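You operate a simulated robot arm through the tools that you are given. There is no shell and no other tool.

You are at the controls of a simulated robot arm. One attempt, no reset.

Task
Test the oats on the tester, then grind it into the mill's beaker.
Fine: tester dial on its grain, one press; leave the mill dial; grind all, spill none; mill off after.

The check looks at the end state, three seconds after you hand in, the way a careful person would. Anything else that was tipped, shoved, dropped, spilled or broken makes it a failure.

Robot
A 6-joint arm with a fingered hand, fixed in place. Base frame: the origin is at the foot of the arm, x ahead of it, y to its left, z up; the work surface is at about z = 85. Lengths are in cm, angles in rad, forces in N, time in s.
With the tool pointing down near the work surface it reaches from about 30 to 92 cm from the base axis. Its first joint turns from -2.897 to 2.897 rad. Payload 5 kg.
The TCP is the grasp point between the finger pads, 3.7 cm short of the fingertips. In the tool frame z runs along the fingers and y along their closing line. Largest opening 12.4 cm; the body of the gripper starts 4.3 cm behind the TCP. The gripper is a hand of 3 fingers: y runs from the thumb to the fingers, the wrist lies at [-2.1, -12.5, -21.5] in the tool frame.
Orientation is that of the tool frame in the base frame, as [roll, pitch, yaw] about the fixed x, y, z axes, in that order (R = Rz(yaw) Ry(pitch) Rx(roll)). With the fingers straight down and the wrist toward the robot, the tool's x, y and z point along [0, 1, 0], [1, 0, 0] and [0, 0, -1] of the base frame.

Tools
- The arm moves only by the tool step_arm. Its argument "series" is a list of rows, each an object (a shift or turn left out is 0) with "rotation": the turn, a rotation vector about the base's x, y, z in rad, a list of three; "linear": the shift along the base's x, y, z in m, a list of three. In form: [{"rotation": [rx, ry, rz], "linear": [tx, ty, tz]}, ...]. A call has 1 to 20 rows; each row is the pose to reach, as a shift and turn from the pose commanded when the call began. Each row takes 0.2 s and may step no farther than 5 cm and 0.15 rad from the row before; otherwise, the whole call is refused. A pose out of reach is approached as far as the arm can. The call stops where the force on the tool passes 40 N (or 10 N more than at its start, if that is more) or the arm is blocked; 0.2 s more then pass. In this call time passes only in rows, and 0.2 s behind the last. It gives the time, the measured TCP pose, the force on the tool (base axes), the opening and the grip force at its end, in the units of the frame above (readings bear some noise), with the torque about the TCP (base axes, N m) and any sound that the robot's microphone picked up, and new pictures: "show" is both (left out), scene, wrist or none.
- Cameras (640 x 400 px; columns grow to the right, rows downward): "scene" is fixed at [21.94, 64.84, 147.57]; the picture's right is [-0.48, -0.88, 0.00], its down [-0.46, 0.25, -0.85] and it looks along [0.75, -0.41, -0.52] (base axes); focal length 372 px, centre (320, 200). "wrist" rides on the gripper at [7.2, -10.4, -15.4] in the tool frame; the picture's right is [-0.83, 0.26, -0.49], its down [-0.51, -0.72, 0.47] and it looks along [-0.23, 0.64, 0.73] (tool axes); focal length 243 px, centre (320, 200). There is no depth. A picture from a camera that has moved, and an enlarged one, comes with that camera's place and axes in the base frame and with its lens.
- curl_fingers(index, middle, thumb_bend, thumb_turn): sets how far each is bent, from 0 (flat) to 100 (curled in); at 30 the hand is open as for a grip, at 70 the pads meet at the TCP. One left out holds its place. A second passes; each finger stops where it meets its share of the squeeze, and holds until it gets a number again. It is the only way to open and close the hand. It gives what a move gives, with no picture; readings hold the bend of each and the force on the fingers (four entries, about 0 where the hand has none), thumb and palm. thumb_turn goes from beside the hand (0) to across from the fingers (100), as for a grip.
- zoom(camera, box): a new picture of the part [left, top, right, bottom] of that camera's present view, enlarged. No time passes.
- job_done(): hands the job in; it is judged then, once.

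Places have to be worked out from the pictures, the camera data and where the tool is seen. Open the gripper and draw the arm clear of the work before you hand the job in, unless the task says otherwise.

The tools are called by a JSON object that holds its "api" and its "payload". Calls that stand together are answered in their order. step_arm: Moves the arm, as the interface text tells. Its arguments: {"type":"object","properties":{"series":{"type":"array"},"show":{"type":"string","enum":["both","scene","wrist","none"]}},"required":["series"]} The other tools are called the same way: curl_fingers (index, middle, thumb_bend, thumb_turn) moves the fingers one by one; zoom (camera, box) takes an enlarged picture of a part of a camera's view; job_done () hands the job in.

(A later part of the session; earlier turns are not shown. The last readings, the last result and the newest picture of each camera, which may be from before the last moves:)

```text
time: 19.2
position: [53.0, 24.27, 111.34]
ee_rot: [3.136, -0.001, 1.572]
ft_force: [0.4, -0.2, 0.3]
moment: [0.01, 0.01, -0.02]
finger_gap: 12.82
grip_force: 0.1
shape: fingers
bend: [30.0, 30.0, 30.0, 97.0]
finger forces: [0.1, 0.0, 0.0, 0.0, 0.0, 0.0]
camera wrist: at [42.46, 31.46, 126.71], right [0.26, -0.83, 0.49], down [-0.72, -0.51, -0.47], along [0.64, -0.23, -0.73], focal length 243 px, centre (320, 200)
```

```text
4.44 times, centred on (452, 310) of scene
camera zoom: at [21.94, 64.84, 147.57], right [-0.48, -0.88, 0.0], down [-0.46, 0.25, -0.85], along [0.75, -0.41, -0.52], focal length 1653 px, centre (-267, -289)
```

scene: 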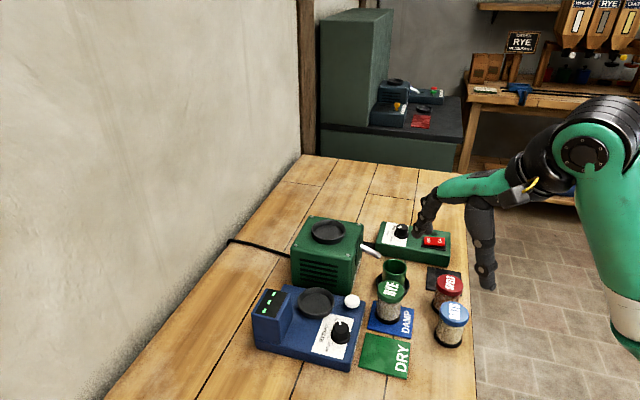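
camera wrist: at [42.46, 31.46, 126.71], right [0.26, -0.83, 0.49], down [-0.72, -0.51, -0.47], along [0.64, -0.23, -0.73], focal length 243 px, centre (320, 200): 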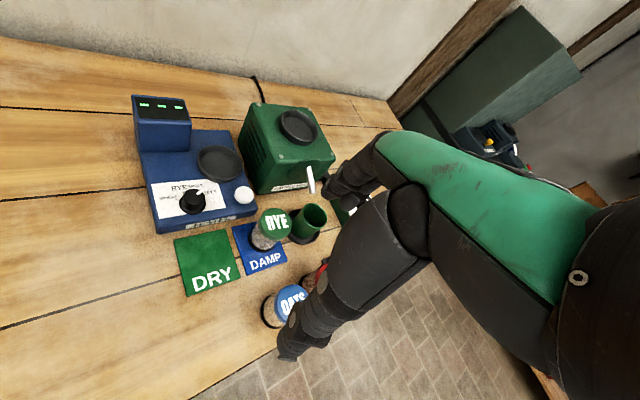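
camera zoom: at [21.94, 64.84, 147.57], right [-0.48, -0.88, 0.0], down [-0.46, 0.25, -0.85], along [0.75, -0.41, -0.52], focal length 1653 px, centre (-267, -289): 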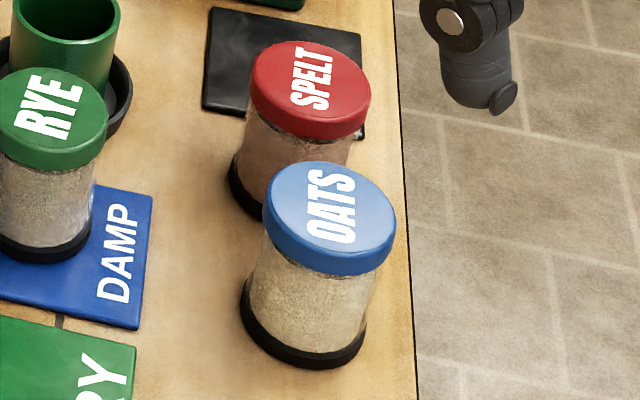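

Oats jar is centred about (52.6, 19.1), lid top z≈93.7. I'll go above it, turning the hand ~+55° so fingers avoid the spelt and rye jars, with the hand opened moderately.

{"api": "step_arm", "payload": {"series": [{"rotation": [0, 0, 0.137], "linear": [0, -0.01, 0]}, {"rotation": [0, 0, 0.274], "linear": [0, -0.02, 0]}, {"rotation": [0, 0, 0.411], "linear": [-0.001, -0.03, 0]}, {"rotation": [0, 0, 0.548], "linear": [-0.002, -0.04, 0]}, {"rotation": [0, 0, 0.685], "linear": [-0.003, -0.05, -0.01]}, {"rotation": [0, 0, 0.822], "linear": [-0.004, -0.0517, -0.025]}, {"rotation": [0, 0, 0.96], "linear": [-0.004, -0.0517, -0.05]}], "show": "none"}}

{"api": "curl_fingers", "payload": {"index": 38, "middle": 38, "thumb_bend": 38}}

{"api": "step_arm", "payload": {"series": [{"linear": [0, 0, 0]}]}}

{"api": "zoom", "payload": {"camera": "scene", "box": [400, 220, 500, 360]}}

```text
time: 20.8
position: [52.72, 18.94, 106.54]
ee_rot: [-3.141, 0.001, 2.532]
ft_force: [0.1, -0.4, 0.3]
moment: [-0.01, -0.02, -0.01]
finger_gap: 12.84
grip_force: 0.0
shape: fingers
bend: [30.0, 30.0, 30.0, 97.0]
finger forces: [0.0, 0.1, 0.1, 0.0, 0.0, 0.0]
```

```text
time: 21.8
position: [52.79, 18.9, 106.53]
ee_rot: [-3.141, 0.0, 2.53]
ft_force: [0.6, 0.0, -0.1]
moment: [0.01, -0.01, -0.03]
finger_gap: 10.56
grip_force: 0.1
shape: fingers
bend: [38.0, 38.0, 38.0, 97.0]
finger forces: [0.0, 0.0, 0.1, 0.0, 0.1, 0.1]
```

```text
time: 22.2
position: [52.66, 18.99, 106.45]
ee_rot: [-3.141, 0.0, 2.53]
ft_force: [-0.4, 0.6, 0.2]
moment: [-0.03, -0.01, -0.01]
finger_gap: 10.55
grip_force: 0.0
shape: fingers
bend: [38.0, 38.0, 38.0, 97.0]
finger forces: [0.1, 0.0, 0.0, 0.0, 0.0, 0.0]
camera wrist: at [40.77, 14.58, 121.96], right [0.83, -0.26, 0.49], down [0.0, -0.88, -0.47], along [0.56, 0.39, -0.73], focal length 243 px, centre (320, 200)
```

scene: 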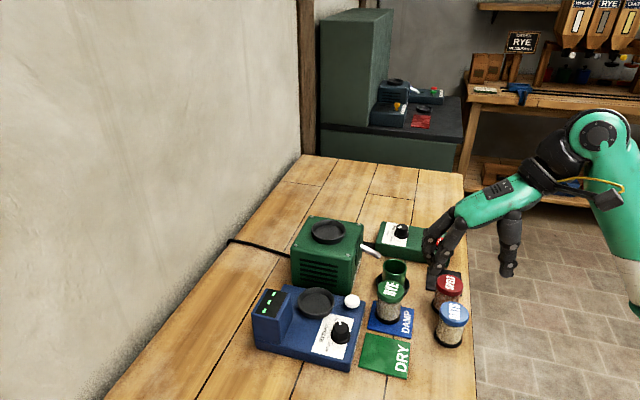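
wrist: 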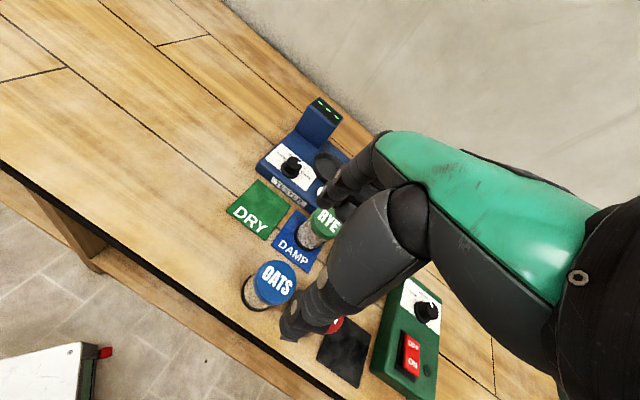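

```text
2.86 times, centred on (450, 290) of scene
camera zoom: at [21.94, 64.84, 147.57], right [-0.48, -0.88, 0.0], down [-0.46, 0.25, -0.85], along [0.75, -0.41, -0.52], focal length 1062 px, centre (-51, -57)
```

zoom: 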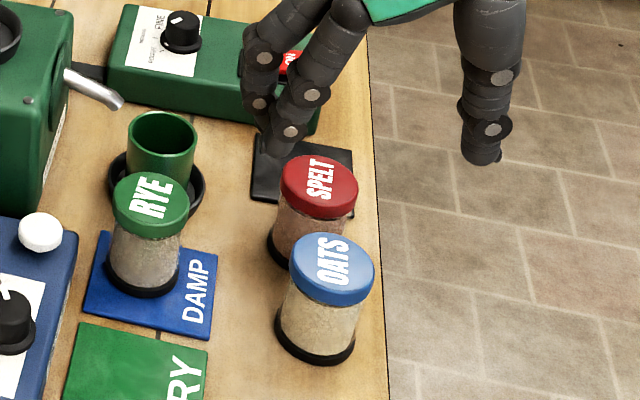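

The view confirms the jar centre ≈ (52.6, 18.95). Lowering partway with fingers straddling the jar, then checking.

{"api": "step_arm", "payload": {"series": [{"linear": [0, 0, -0.025]}, {"linear": [0, 0, -0.05]}, {"linear": [0, 0, -0.075]}]}}

{"api": "zoom", "payload": {"camera": "scene", "box": [400, 250, 500, 360]}}

{"api": "zoom", "payload": {"camera": "wrist", "box": [220, 200, 360, 360]}}

```text
time: 23.0
position: [52.71, 18.96, 99.04]
ee_rot: [3.141, 0.0, 2.53]
ft_force: [-0.3, 0.1, 0.9]
moment: [-0.02, -0.01, 0.02]
finger_gap: 10.55
grip_force: 0.1
shape: fingers
bend: [38.0, 38.0, 38.0, 97.0]
finger forces: [0.0, 0.0, 0.0, 0.1, 0.1, 0.0]
camera wrist: at [40.73, 14.62, 114.45], right [0.83, -0.26, 0.49], down [0.0, -0.88, -0.47], along [0.56, 0.39, -0.73], focal length 243 px, centre (320, 200)
```

scene: 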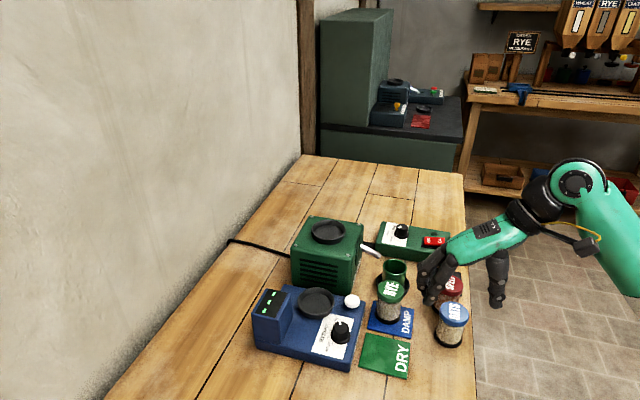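
wrist: 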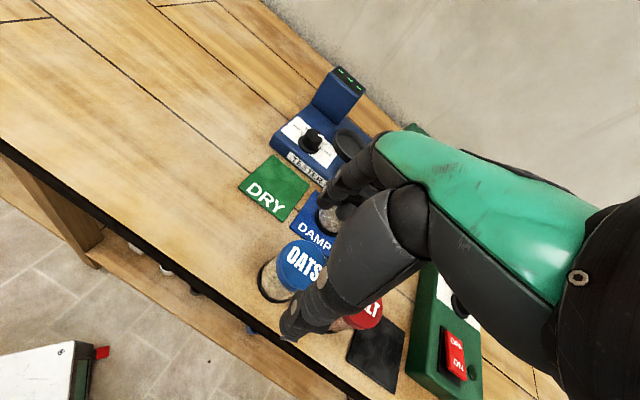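

```text
3.64 times, centred on (450, 305) of scene
camera zoom: at [21.94, 64.84, 147.57], right [-0.48, -0.88, 0.0], down [-0.46, 0.25, -0.85], along [0.75, -0.41, -0.52], focal length 1352 px, centre (-153, -182)
```

zoom: 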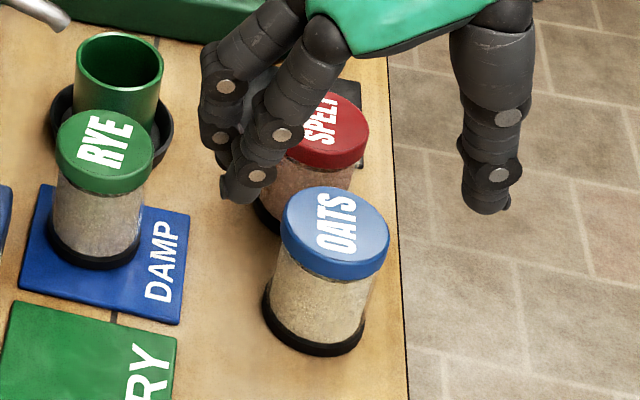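

```text
2.50 times, centred on (290, 280) of wrist
camera zoom: at [40.73, 14.62, 114.45], right [0.83, -0.26, 0.49], down [0.0, -0.88, -0.47], along [0.56, 0.39, -0.73], focal length 606 px, centre (395, 0)
```

zoom: 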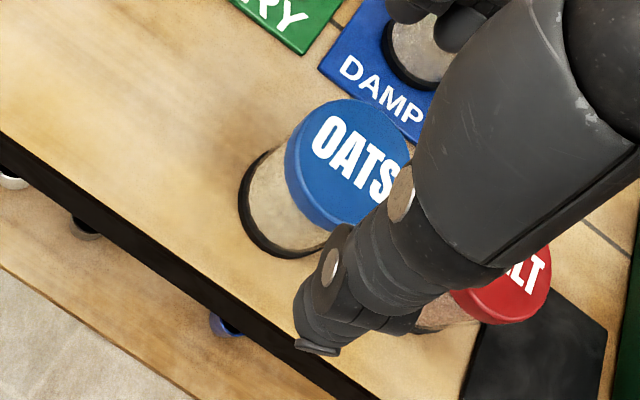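

Clear on all sides. Continuing down to TCP z≈90.4.

{"api": "step_arm", "payload": {"series": [{"linear": [-0.001, -0.001, -0.02]}, {"linear": [-0.002, -0.0015, -0.04]}, {"linear": [-0.002, -0.0015, -0.06]}, {"linear": [-0.002, -0.0015, -0.075]}, {"linear": [-0.002, -0.0015, -0.085]}]}}

{"api": "zoom", "payload": {"camera": "scene", "box": [400, 250, 500, 360]}}

{"api": "zoom", "payload": {"camera": "wrist", "box": [220, 180, 380, 340]}}

```text
time: 24.2
position: [52.29, 18.69, 90.51]
ee_rot: [3.141, -0.001, 2.53]
ft_force: [0.1, 0.4, 0.0]
moment: [-0.05, 0.02, 0.02]
finger_gap: 10.54
grip_force: 0.0
shape: fingers
bend: [38.0, 38.0, 38.0, 97.0]
finger forces: [0.0, 0.0, 0.0, 0.0, 0.0, 0.0]
camera wrist: at [40.48, 14.33, 105.89], right [0.83, -0.26, 0.49], down [0.0, -0.88, -0.47], along [0.56, 0.39, -0.73], focal length 243 px, centre (320, 200)
```

scene: 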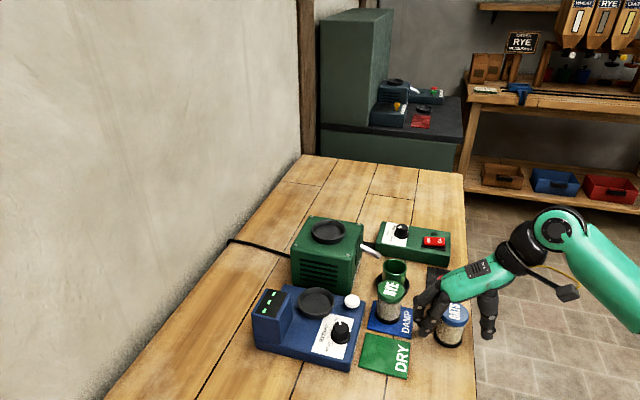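
wrist: 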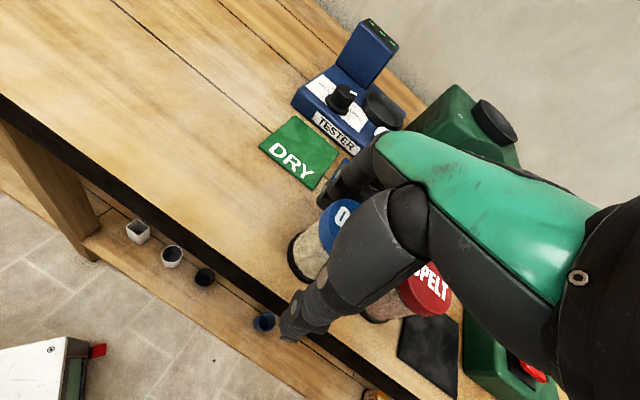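

```text
3.64 times, centred on (450, 305) of scene
camera zoom: at [21.94, 64.84, 147.57], right [-0.48, -0.88, 0.0], down [-0.46, 0.25, -0.85], along [0.75, -0.41, -0.52], focal length 1352 px, centre (-153, -182)
```

zoom: 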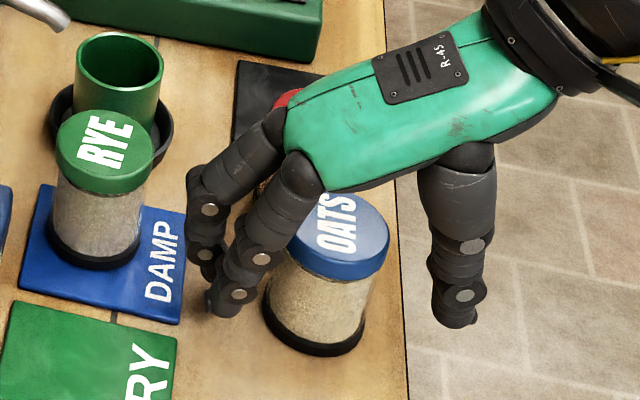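

```text
2.50 times, centred on (300, 260) of wrist
camera zoom: at [40.48, 14.33, 105.89], right [0.83, -0.26, 0.49], down [0.0, -0.88, -0.47], along [0.56, 0.39, -0.73], focal length 606 px, centre (370, 50)
```

zoom: 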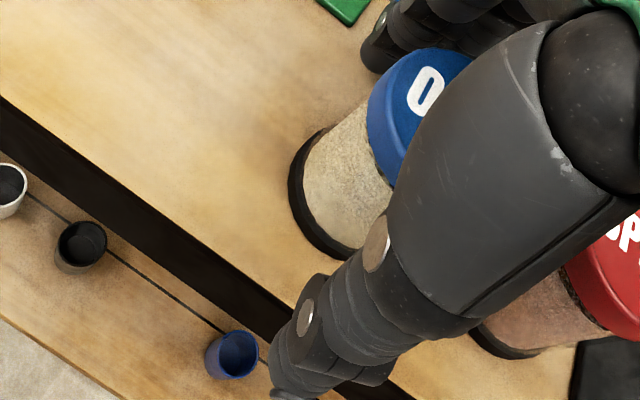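

Position looks good around the glass. Closing gradually.

{"api": "curl_fingers", "payload": {"index": 52, "middle": 52, "thumb_bend": 52}}

{"api": "zoom", "payload": {"camera": "scene", "box": [400, 250, 500, 360]}}

{"api": "zoom", "payload": {"camera": "wrist", "box": [260, 160, 400, 300]}}

```text
time: 25.2
position: [52.45, 18.78, 90.39]
ee_rot: [-3.14, 0.001, 2.528]
ft_force: [0.3, 0.0, -0.4]
moment: [0.04, -0.02, -0.01]
finger_gap: 6.2
grip_force: 0.1
shape: fingers
bend: [52.0, 52.0, 52.0, 97.0]
finger forces: [0.1, 0.3, 0.0, 0.1, 0.0, 0.0]
```

```text
3.64 times, centred on (450, 305) of scene
camera zoom: at [21.94, 64.84, 147.57], right [-0.48, -0.88, 0.0], down [-0.46, 0.25, -0.85], along [0.75, -0.41, -0.52], focal length 1352 px, centre (-153, -182)
```

zoom: 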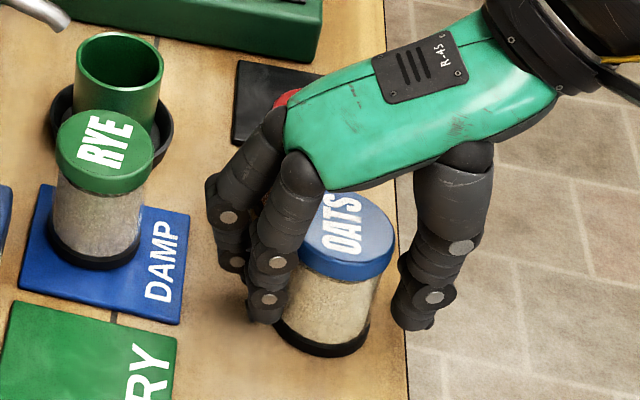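

```text
2.86 times, centred on (330, 230) of wrist
camera zoom: at [40.49, 14.33, 105.92], right [0.83, -0.26, 0.49], down [0.0, -0.88, -0.47], along [0.56, 0.39, -0.73], focal length 693 px, centre (291, 114)
```

zoom: 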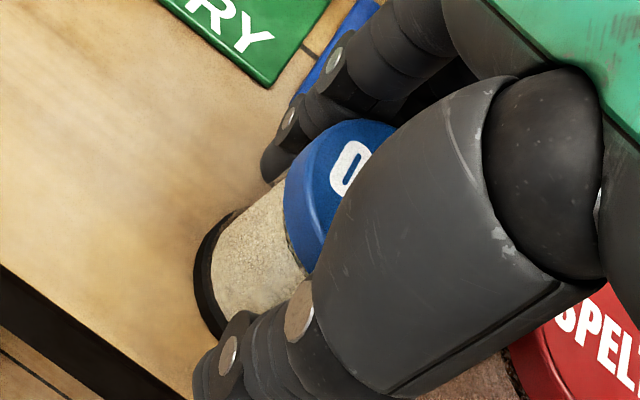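

{"api": "curl_fingers", "payload": {"index": 57, "middle": 57, "thumb_bend": 57}}

{"api": "zoom", "payload": {"camera": "scene", "box": [400, 250, 500, 360]}}

{"api": "zoom", "payload": {"camera": "wrist", "box": [260, 160, 400, 300]}}

```text
time: 26.2
position: [52.4, 18.84, 90.54]
ee_rot: [-3.141, 0.0, 2.531]
ft_force: [-0.1, 0.2, -0.1]
moment: [-0.04, 0.0, -0.02]
finger_gap: 5.23
grip_force: 2.0
shape: fingers
bend: [55.0, 55.0, 55.0, 97.0]
finger forces: [0.7, 1.0, 0.1, 0.0, 1.6, 0.0]
```

```text
3.64 times, centred on (450, 305) of scene
camera zoom: at [21.94, 64.84, 147.57], right [-0.48, -0.88, 0.0], down [-0.46, 0.25, -0.85], along [0.75, -0.41, -0.52], focal length 1352 px, centre (-153, -182)
```

zoom: 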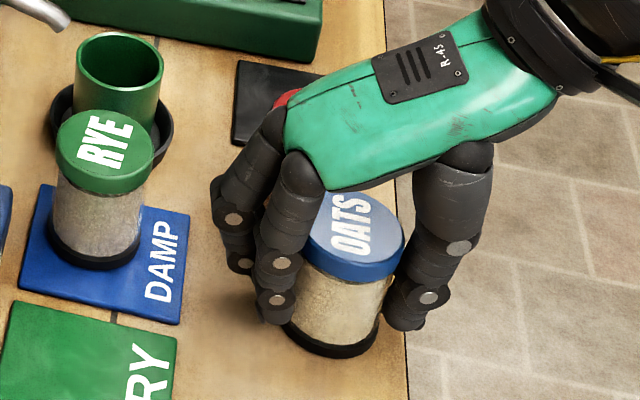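

```text
2.86 times, centred on (330, 230) of wrist
camera zoom: at [40.49, 14.33, 105.91], right [0.83, -0.26, 0.49], down [0.0, -0.88, -0.47], along [0.56, 0.39, -0.73], focal length 693 px, centre (291, 114)
```

zoom: 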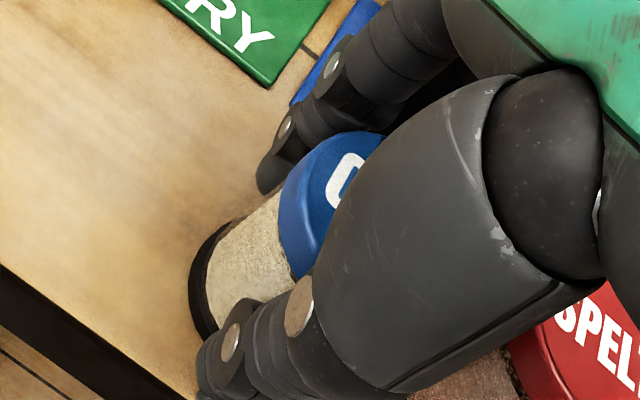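

All three digits touch. A bit more squeeze, then lift 3 cm and check.

{"api": "curl_fingers", "payload": {"index": 61, "middle": 61, "thumb_bend": 61}}

{"api": "step_arm", "payload": {"series": [{"linear": [0, 0, 0.005]}, {"linear": [0, 0, 0.01]}, {"linear": [0, 0, 0.02]}, {"linear": [0, 0, 0.03]}]}}

{"api": "zoom", "payload": {"camera": "scene", "box": [400, 230, 500, 360]}}

{"api": "zoom", "payload": {"camera": "wrist", "box": [260, 160, 400, 300]}}

```text
time: 27.2
position: [52.48, 18.72, 90.52]
ee_rot: [3.141, 0.001, 2.531]
ft_force: [-0.2, 0.6, 0.4]
moment: [0.0, -0.02, 0.0]
finger_gap: 5.02
grip_force: 7.8
shape: fingers
bend: [57.0, 58.0, 56.0, 97.0]
finger forces: [3.6, 4.6, 0.0, 0.1, 8.3, 0.1]
```

```text
time: 28.2
position: [52.44, 18.84, 93.53]
ee_rot: [-3.141, 0.002, 2.531]
ft_force: [-0.4, -0.7, -1.3]
moment: [0.0, -0.01, 0.02]
finger_gap: 5.0
grip_force: 8.2
shape: fingers
bend: [57.0, 58.0, 56.0, 97.0]
finger forces: [3.7, 4.3, 0.0, 0.0, 8.2, 0.0]
camera wrist: at [40.43, 14.49, 108.93], right [0.83, -0.26, 0.49], down [0.0, -0.88, -0.47], along [0.56, 0.39, -0.73], focal length 243 px, centre (320, 200)
```

scene: 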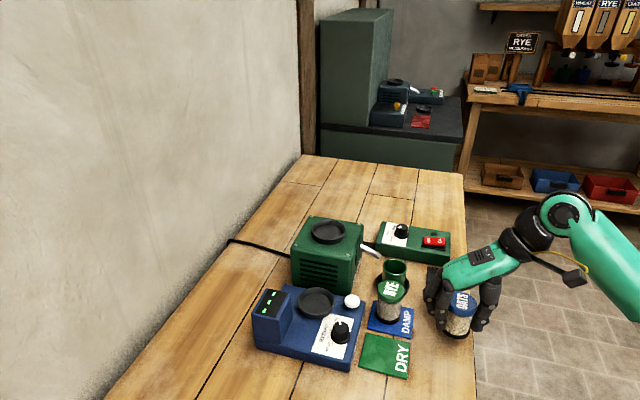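
wrist: 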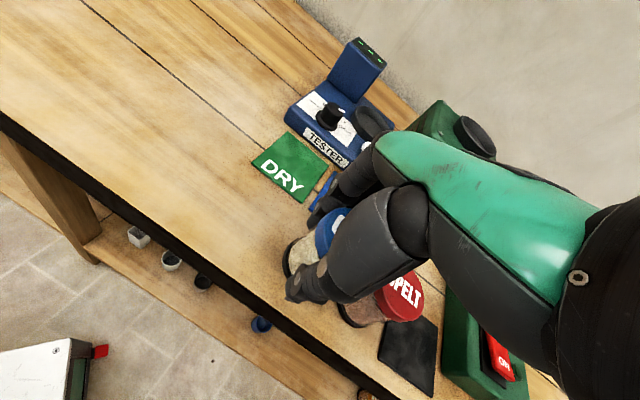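

```text
3.08 times, centred on (450, 295) of scene
camera zoom: at [21.94, 64.84, 147.57], right [-0.48, -0.88, 0.0], down [-0.46, 0.25, -0.85], along [0.75, -0.41, -0.52], focal length 1144 px, centre (-80, -92)
```

zoom: 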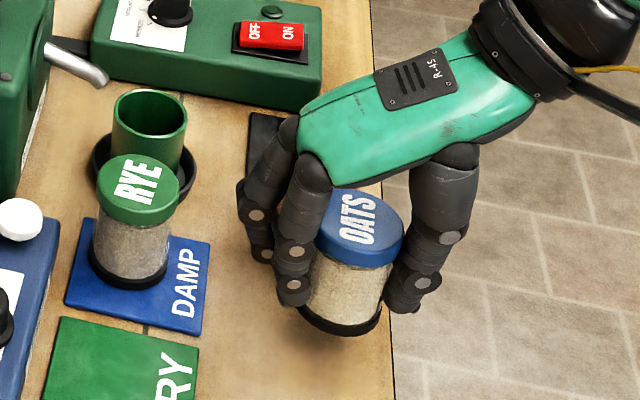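

```text
2.86 times, centred on (330, 230) of wrist
camera zoom: at [40.43, 14.49, 108.93], right [0.83, -0.26, 0.49], down [0.0, -0.88, -0.47], along [0.56, 0.39, -0.73], focal length 693 px, centre (291, 114)
```

zoom: 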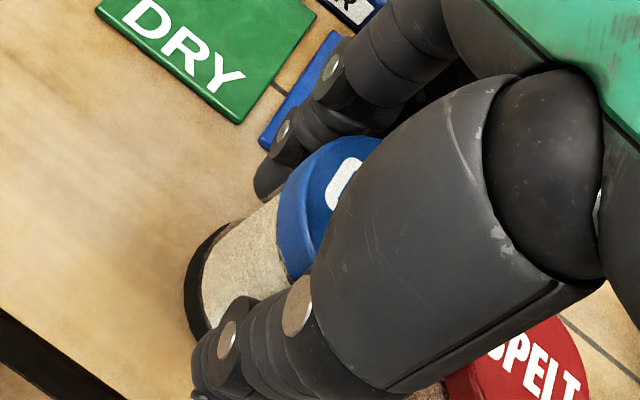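

The jar is held firmly (weight ~1 N). Lifting higher, then moving toward the tester by an arc clear of the rye jar, turning the hand so its closing line runs parallel to the display box face.

{"api": "step_arm", "payload": {"series": [{"linear": [0, 0, 0.02]}, {"linear": [0, 0, 0.045]}, {"linear": [0, 0, 0.07]}, {"linear": [0, 0, 0.09]}, {"linear": [-0.005, 0.02, 0.095], "rotation": [0, 0, -0.1]}, {"linear": [-0.005, 0.04, 0.095], "rotation": [0, 0, -0.22]}, {"linear": [0, 0.06, 0.095], "rotation": [0, 0, -0.34]}, {"linear": [0.005, 0.08, 0.095], "rotation": [0, 0, -0.46]}, {"linear": [0.01, 0.1, 0.095], "rotation": [0, 0, -0.58]}, {"linear": [0.015, 0.12, 0.095], "rotation": [0, 0, -0.7]}, {"linear": [0.025, 0.135, 0.095], "rotation": [0, 0, -0.82]}, {"linear": [0.035, 0.15, 0.095], "rotation": [0, 0, -0.94]}]}}

```text
time: 30.8
position: [55.82, 33.8, 102.89]
ee_rot: [3.141, 0.001, 1.591]
ft_force: [-0.5, 0.0, -2.6]
moment: [0.04, 0.0, 0.03]
finger_gap: 5.0
grip_force: 8.1
shape: fingers
bend: [57.0, 58.0, 56.0, 97.0]
finger forces: [3.8, 4.4, 0.0, 0.0, 8.1, 0.0]
camera wrist: at [45.23, 40.97, 118.25], right [0.28, -0.82, 0.49], down [-0.71, -0.52, -0.47], along [0.65, -0.22, -0.73], focal length 243 px, centre (320, 200)
```

scene: 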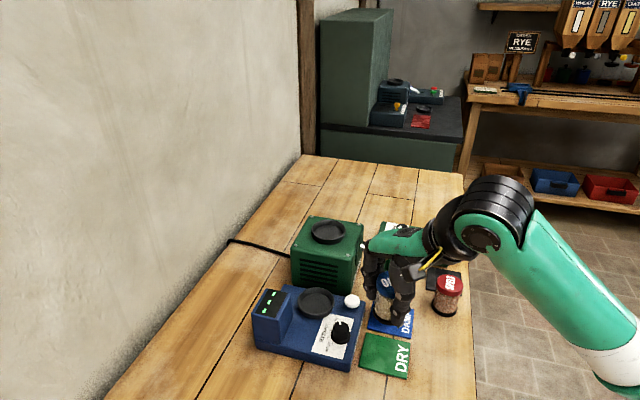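
wrist: 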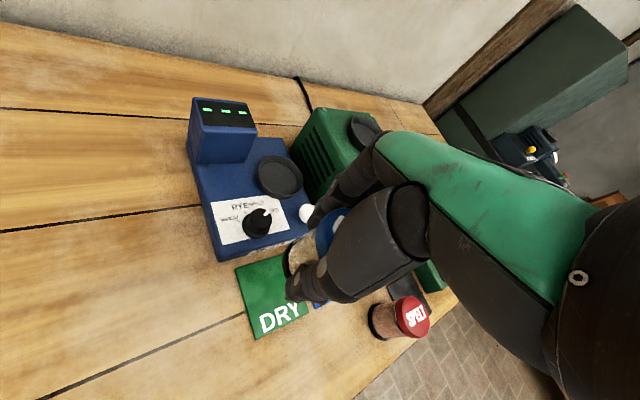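

Jar is secure. Next: toward the pan, completing the turn.

{"api": "step_arm", "payload": {"series": [{"linear": [0.015, 0.01, 0], "rotation": [0, 0, -0.1]}, {"linear": [0.035, 0.02, 0], "rotation": [0, 0, -0.2]}, {"linear": [0.055, 0.03, -0.005], "rotation": [0, 0, -0.3]}, {"linear": [0.075, 0.04, -0.01], "rotation": [0, 0, -0.4]}, {"linear": [0.095, 0.045, -0.015], "rotation": [0, 0, -0.5]}, {"linear": [0.115, 0.05, -0.015], "rotation": [0, 0, -0.6]}, {"linear": [0.135, 0.053, -0.015], "rotation": [0, 0, -0.7]}, {"linear": [0.15, 0.055, -0.015], "rotation": [0, 0, -0.77]}]}}

{"api": "zoom", "payload": {"camera": "scene", "box": [240, 230, 380, 370]}}

{"api": "zoom", "payload": {"camera": "wrist", "box": [160, 160, 360, 360]}}

```text
time: 32.6
position: [70.93, 39.12, 101.53]
ee_rot: [3.14, 0.0, 0.818]
ft_force: [-0.2, -0.7, -2.5]
moment: [0.0, 0.03, 0.02]
finger_gap: 4.97
grip_force: 8.0
shape: fingers
bend: [57.0, 58.0, 56.0, 97.0]
finger forces: [3.6, 4.2, 0.1, 0.0, 8.0, 0.0]
camera wrist: at [68.17, 51.67, 116.9], right [-0.38, -0.78, 0.49], down [-0.87, 0.12, -0.47], along [0.31, -0.61, -0.73], focal length 243 px, centre (320, 200)
```

scene: 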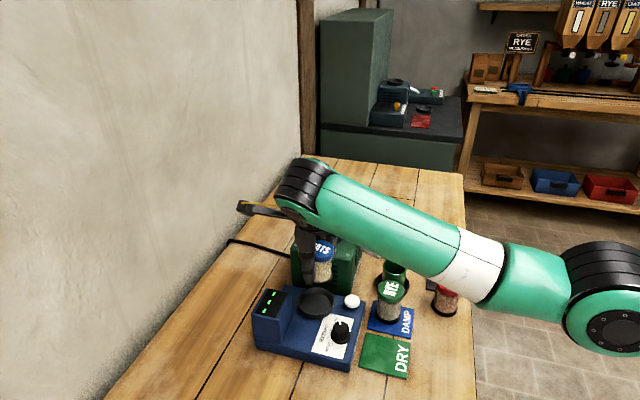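
wrist: 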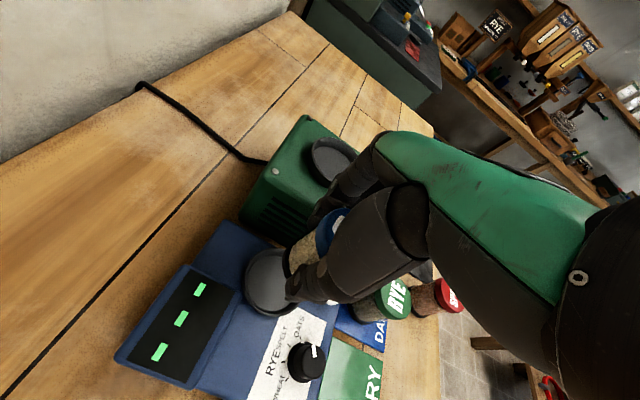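

```text
2.86 times, centred on (310, 300) of scene
camera zoom: at [21.94, 64.84, 147.57], right [-0.48, -0.88, 0.0], down [-0.46, 0.25, -0.85], along [0.75, -0.41, -0.52], focal length 1062 px, centre (349, -86)
```

zoom: 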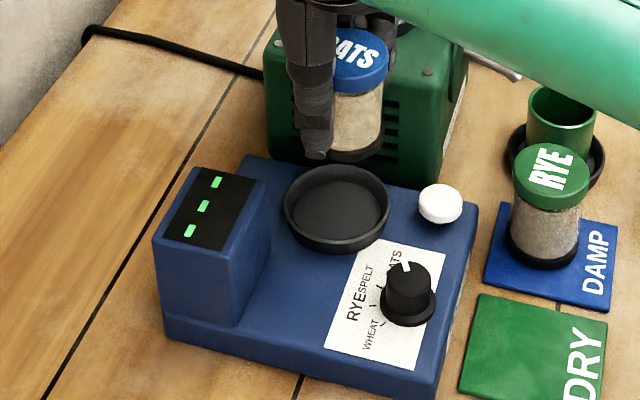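

```text
2.00 times, centred on (260, 260) of wrist
camera zoom: at [68.17, 51.67, 116.9], right [-0.38, -0.78, 0.49], down [-0.87, 0.12, -0.47], along [0.31, -0.61, -0.73], focal length 485 px, centre (440, 80)
```

zoom: 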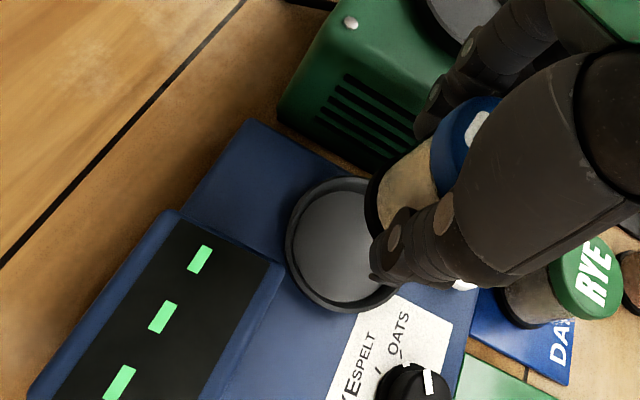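

The hand reached a spot over the pan. Wrist views put the pan centre at ≈ (70.8, 39.8), so I shift +0.7 cm in y and lower 4 cm, then compare jar base to pan directly.

{"api": "step_arm", "payload": {"series": [{"linear": [-0.001, 0.004, -0.01]}, {"linear": [-0.001, 0.007, -0.02]}, {"linear": [-0.001, 0.007, -0.03]}, {"linear": [-0.001, 0.007, -0.04]}]}}

{"api": "zoom", "payload": {"camera": "scene", "box": [280, 250, 360, 330]}}

{"api": "zoom", "payload": {"camera": "wrist", "box": [220, 180, 340, 310]}}

```text
time: 33.6
position: [70.69, 39.98, 97.42]
ee_rot: [3.141, -0.001, 0.821]
ft_force: [-0.2, 0.0, -2.1]
moment: [-0.01, -0.01, 0.02]
finger_gap: 4.99
grip_force: 8.0
shape: fingers
bend: [57.0, 58.0, 56.0, 97.0]
finger forces: [3.7, 4.3, 0.1, 0.0, 8.0, 0.0]
camera wrist: at [67.98, 52.44, 112.89], right [-0.37, -0.79, 0.49], down [-0.87, 0.12, -0.47], along [0.31, -0.61, -0.73], focal length 243 px, centre (320, 200)
```

scene: 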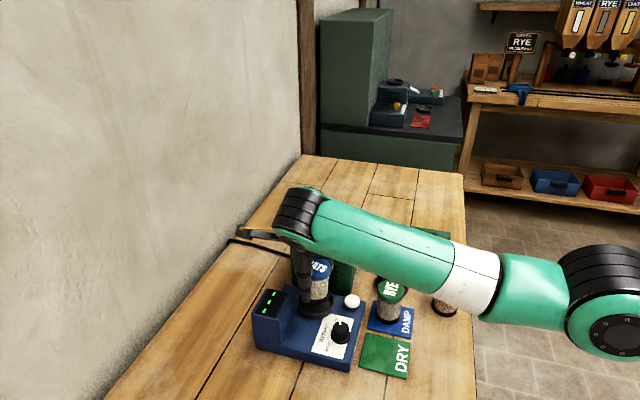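
wrist: 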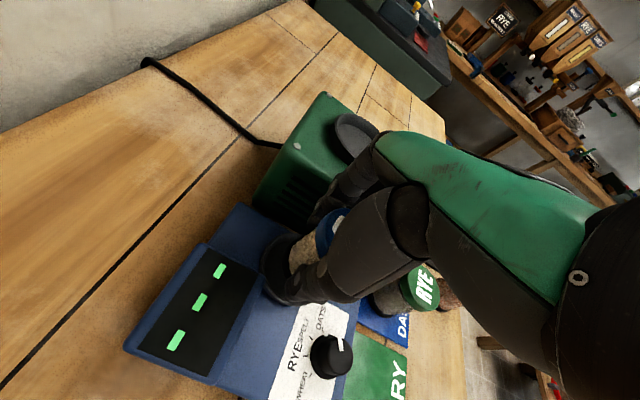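

```text
5.00 times, centred on (320, 290) of scene
camera zoom: at [21.94, 64.84, 147.57], right [-0.48, -0.88, 0.0], down [-0.46, 0.25, -0.85], along [0.75, -0.41, -0.52], focal length 1859 px, centre (320, -250)
```

zoom: 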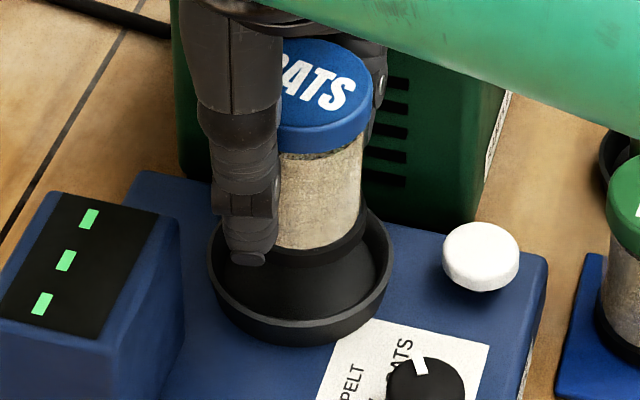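

```text
3.08 times, centred on (280, 245) of wrist
camera zoom: at [67.98, 52.44, 112.89], right [-0.37, -0.79, 0.49], down [-0.87, 0.12, -0.47], along [0.31, -0.61, -0.73], focal length 746 px, centre (443, 62)
```

zoom: 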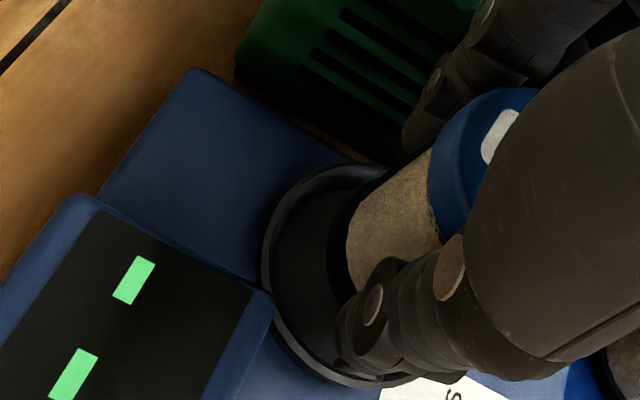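

{"api": "zoom", "payload": {"camera": "wrist", "box": [255, 210, 315, 270]}}

{"api": "zoom", "payload": {"camera": "scene", "box": [295, 280, 345, 325]}}

```text
6.67 times, centred on (285, 240) of wrist
camera zoom: at [67.98, 52.44, 112.89], right [-0.37, -0.79, 0.49], down [-0.87, 0.12, -0.47], along [0.31, -0.61, -0.73], focal length 1618 px, centre (553, -67)
```

zoom: 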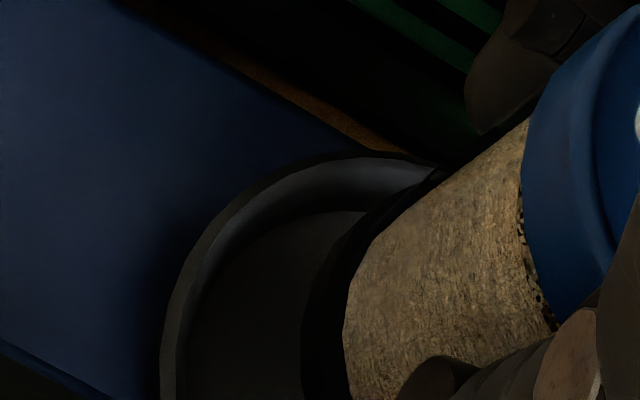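

```text
8.89 times, centred on (320, 302) of scene
camera zoom: at [21.94, 64.84, 147.57], right [-0.48, -0.88, 0.0], down [-0.46, 0.25, -0.85], along [0.75, -0.41, -0.52], focal length 3305 px, centre (320, -711)
```

zoom: 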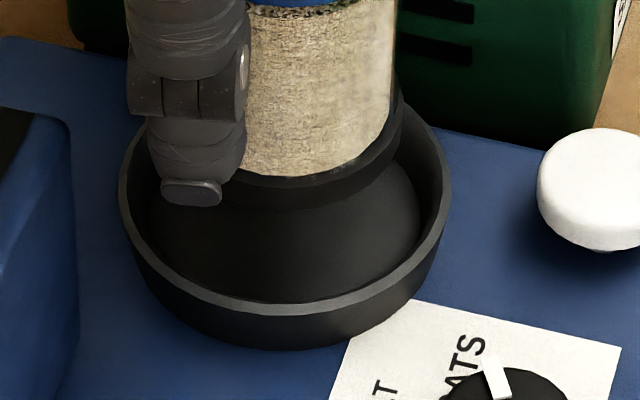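

The jar base is laterally aligned with the pan but seems ~0.4 cm too near the camera. Nudging away and lowering 2 cm for a closer comparison.

{"api": "step_arm", "payload": {"series": [{"linear": [0.002, -0.001, -0.007]}, {"linear": [0.0035, -0.002, -0.014]}, {"linear": [0.0035, -0.002, -0.02]}], "show": "none"}}

{"api": "zoom", "payload": {"camera": "wrist", "box": [255, 200, 325, 280]}}

{"api": "zoom", "payload": {"camera": "scene", "box": [295, 280, 345, 325]}}

```text
time: 34.4
position: [71.1, 40.54, 96.19]
ee_rot: [3.14, -0.01, 0.825]
ft_force: [-11.7, 5.6, 7.3]
moment: [-0.53, -0.4, -0.43]
finger_gap: 4.96
grip_force: 17.2
shape: fingers
bend: [58.0, 60.0, 56.0, 96.0]
finger forces: [2.7, 22.1, 0.0, 0.0, 9.6, 0.1]
stopped in row 3: the force on the tool passed its limit at 46 N (the readings are from after the stop); the commanded pose is now the measured one
```

```text
5.00 times, centred on (290, 240) of wrist
camera zoom: at [68.16, 52.75, 111.72], right [-0.37, -0.79, 0.48], down [-0.87, 0.12, -0.48], along [0.32, -0.6, -0.73], focal length 1213 px, centre (470, 0)
```

zoom: 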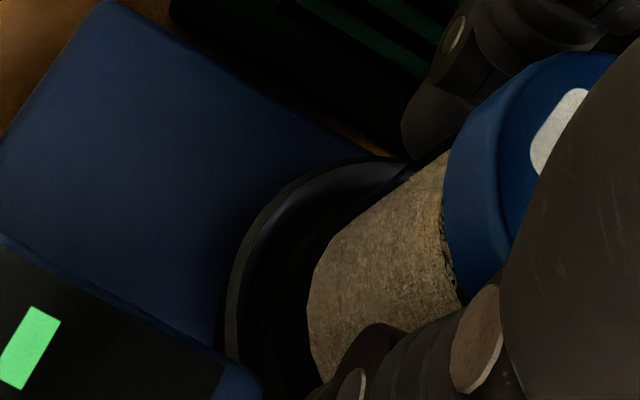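

```text
8.89 times, centred on (320, 302) of scene
camera zoom: at [21.94, 64.84, 147.57], right [-0.48, -0.88, 0.0], down [-0.46, 0.25, -0.85], along [0.75, -0.41, -0.52], focal length 3305 px, centre (320, -711)
```

zoom: 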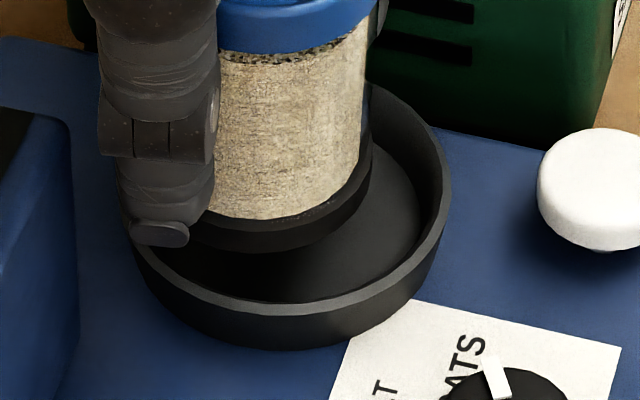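

Contact: the middle finger side met the mill (22 N there). Backing up and away immediately, then checking for any disturbance.

{"api": "step_arm", "payload": {"series": [{"linear": [-0.004, 0.003, 0.005]}, {"linear": [-0.006, 0.005, 0.02]}, {"linear": [-0.006, 0.005, 0.04]}]}}

{"api": "zoom", "payload": {"camera": "scene", "box": [240, 200, 400, 330]}}

{"api": "zoom", "payload": {"camera": "wrist", "box": [240, 100, 400, 280]}}

```text
time: 35.2
position: [70.67, 40.69, 100.26]
ee_rot: [3.138, -0.009, 0.825]
ft_force: [0.0, -0.2, -2.0]
moment: [0.01, 0.0, 0.01]
finger_gap: 4.96
grip_force: 8.3
shape: fingers
bend: [58.0, 59.0, 56.0, 97.0]
finger forces: [4.2, 4.0, 0.0, 0.0, 7.7, 0.0]
camera wrist: at [67.81, 53.1, 115.64], right [-0.38, -0.79, 0.49], down [-0.87, 0.12, -0.48], along [0.32, -0.6, -0.73], focal length 243 px, centre (320, 200)
```

scene: 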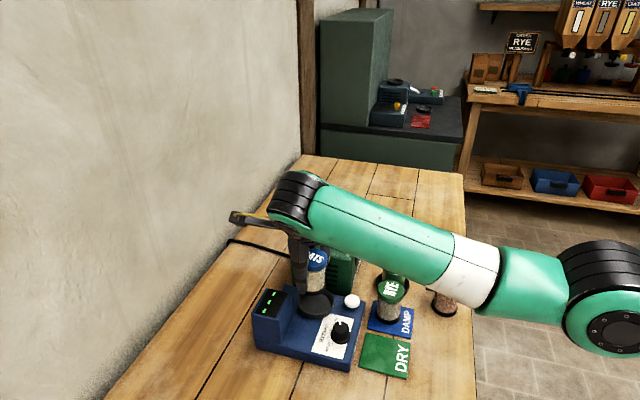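
wrist: 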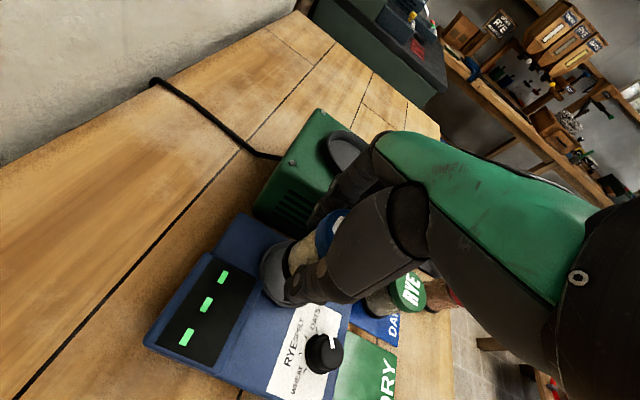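

```text
3.08 times, centred on (320, 265) of scene
camera zoom: at [21.94, 64.84, 147.57], right [-0.48, -0.88, 0.0], down [-0.46, 0.25, -0.85], along [0.75, -0.41, -0.52], focal length 1144 px, centre (320, 0)
```

zoom: 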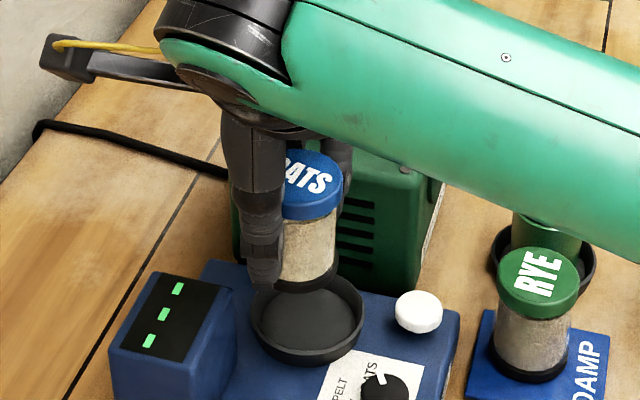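

```text
2.22 times, centred on (320, 190) of wrist
camera zoom: at [67.81, 53.1, 115.64], right [-0.38, -0.79, 0.49], down [-0.87, 0.12, -0.48], along [0.32, -0.6, -0.73], focal length 539 px, centre (320, 222)
```

zoom: 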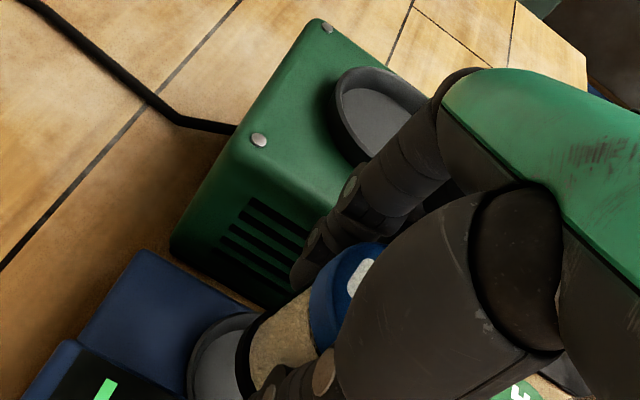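

No visible displacement of mill or tester. The finger knuckles are too bulky on the mill side with a centred grip. I'll set the jar back down in open table space and regrasp it offset toward the thumb, so the fingers protrude less toward the mill.

{"api": "step_arm", "payload": {"series": [{"linear": [-0.015, -0.003, 0.01], "rotation": [0, 0, 0.07]}, {"linear": [-0.035, -0.008, 0.015], "rotation": [0, 0, 0.17]}, {"linear": [-0.055, -0.015, 0.02], "rotation": [0, 0, 0.27]}, {"linear": [-0.075, -0.025, 0.025], "rotation": [0, 0, 0.37]}, {"linear": [-0.095, -0.035, 0.025], "rotation": [0, 0, 0.47]}, {"linear": [-0.115, -0.045, 0.025], "rotation": [0, 0, 0.57]}, {"linear": [-0.135, -0.055, 0.025], "rotation": [0, 0, 0.67]}, {"linear": [-0.15, -0.068, 0.025], "rotation": [0, 0, 0.746]}, {"linear": [-0.16, -0.09, 0.02], "rotation": [0, 0, 0.746]}, {"linear": [-0.17, -0.11, 0.015], "rotation": [0, 0, 0.746]}, {"linear": [-0.18, -0.13, 0.01], "rotation": [0, 0, 0.746]}, {"linear": [-0.19, -0.148, 0.0], "rotation": [0, 0, 0.746]}, {"linear": [-0.195, -0.162, -0.02], "rotation": [0, 0, 0.746]}, {"linear": [-0.195, -0.162, -0.04], "rotation": [0, 0, 0.746]}]}}

{"api": "zoom", "payload": {"camera": "scene", "box": [340, 220, 500, 380]}}

{"api": "zoom", "payload": {"camera": "wrist", "box": [200, 160, 380, 360]}}

```text
time: 38.2
position: [51.06, 24.45, 96.15]
ee_rot: [3.137, -0.009, 1.568]
ft_force: [0.5, -1.1, -2.1]
moment: [0.01, -0.01, -0.02]
finger_gap: 4.92
grip_force: 7.9
shape: fingers
bend: [58.0, 59.0, 56.0, 97.0]
finger forces: [4.0, 4.1, 0.0, 0.0, 7.6, 0.0]
camera wrist: at [40.63, 31.59, 111.61], right [0.26, -0.84, 0.48], down [-0.72, -0.5, -0.48], along [0.64, -0.23, -0.73], focal length 243 px, centre (320, 200)
```

scene: 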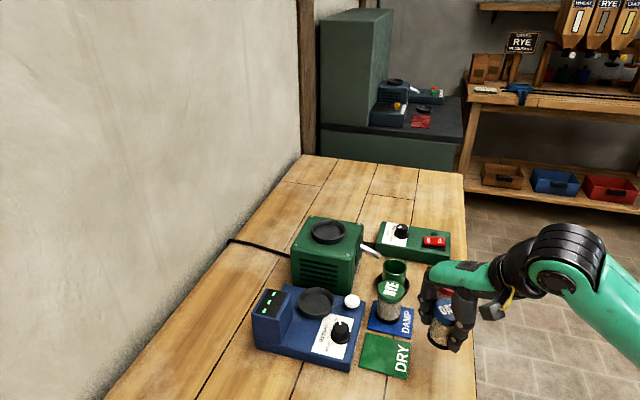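
wrist: 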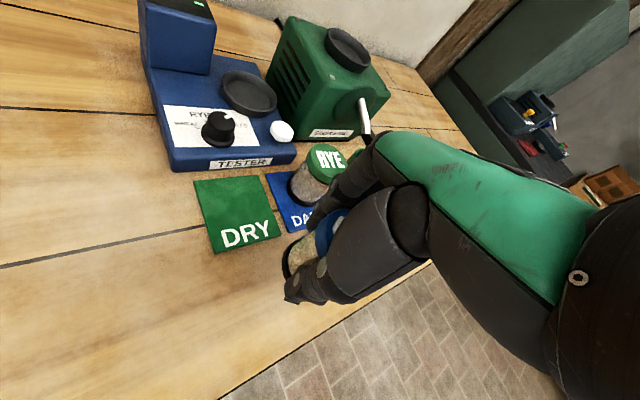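

```text
2.50 times, centred on (420, 300) of scene
camera zoom: at [21.94, 64.84, 147.57], right [-0.48, -0.88, 0.0], down [-0.46, 0.25, -0.85], along [0.75, -0.41, -0.52], focal length 930 px, centre (70, -50)
```

zoom: 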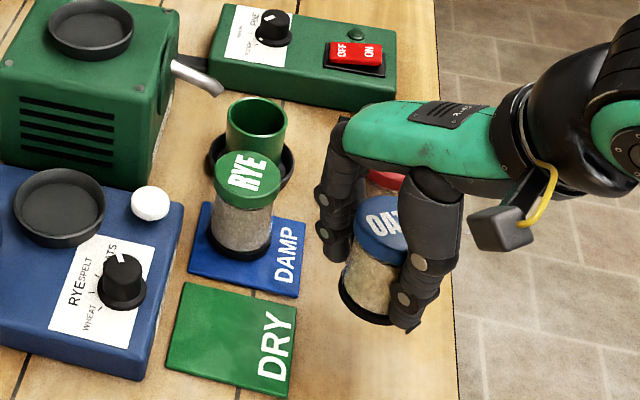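

```text
2.00 times, centred on (290, 260) of wrist
camera zoom: at [40.63, 31.59, 111.61], right [0.26, -0.84, 0.48], down [-0.72, -0.5, -0.48], along [0.64, -0.23, -0.73], focal length 485 px, centre (380, 80)
```

zoom: 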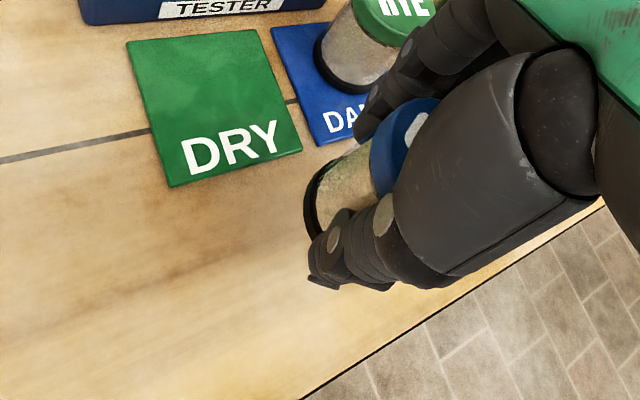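

Mill and tester look undisturbed. Lowering the jar to the table here.

{"api": "step_arm", "payload": {"series": [{"linear": [0, 0, -0.015]}, {"linear": [0, 0, -0.03]}, {"linear": [0, 0, -0.045]}, {"linear": [0, 0, -0.05]}, {"linear": [0, 0, -0.053]}], "show": "none"}}

{"api": "zoom", "payload": {"camera": "scene", "box": [400, 270, 500, 370]}}

```text
time: 39.4
position: [51.22, 24.59, 90.9]
ee_rot: [3.14, -0.008, 1.573]
ft_force: [0.0, 0.0, -2.0]
moment: [-0.02, -0.02, 0.02]
finger_gap: 4.93
grip_force: 7.8
shape: fingers
bend: [58.0, 59.0, 56.0, 97.0]
finger forces: [4.0, 4.1, 0.0, 0.1, 7.5, 0.0]
```

```text
4.00 times, centred on (450, 320) of scene
camera zoom: at [21.94, 64.84, 147.57], right [-0.48, -0.88, 0.0], down [-0.46, 0.25, -0.85], along [0.75, -0.41, -0.52], focal length 1487 px, centre (-200, -280)
```

zoom: 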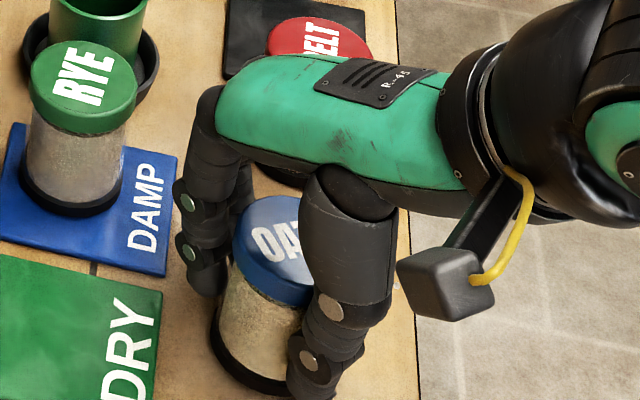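

Still carrying the weight (−2 N); lowering in millimetre steps until it rests.

{"api": "step_arm", "payload": {"series": [{"linear": [0, 0, -0.001]}, {"linear": [0, 0, -0.002]}, {"linear": [0, 0, -0.003]}], "show": "none"}}

{"api": "step_arm", "payload": {"series": [{"linear": [0, 0, -0.001]}, {"linear": [0, 0, -0.002]}], "show": "none"}}

```text
time: 40.2
position: [51.22, 24.58, 90.58]
ee_rot: [3.14, -0.01, 1.57]
ft_force: [0.7, 1.8, 0.7]
moment: [0.01, -0.02, 0.0]
finger_gap: 4.95
grip_force: 8.2
shape: fingers
bend: [58.0, 59.0, 56.0, 97.0]
finger forces: [4.1, 4.6, 0.1, 0.0, 8.3, 0.0]
```

```text
time: 40.8
position: [51.19, 24.51, 90.54]
ee_rot: [3.136, -0.01, 1.571]
ft_force: [-0.2, 1.3, 11.4]
moment: [0.0, -0.07, -0.01]
finger_gap: 4.93
grip_force: 9.2
shape: fingers
bend: [58.0, 58.0, 56.0, 97.0]
finger forces: [4.1, 5.6, 0.0, 0.0, 9.3, 0.0]
```

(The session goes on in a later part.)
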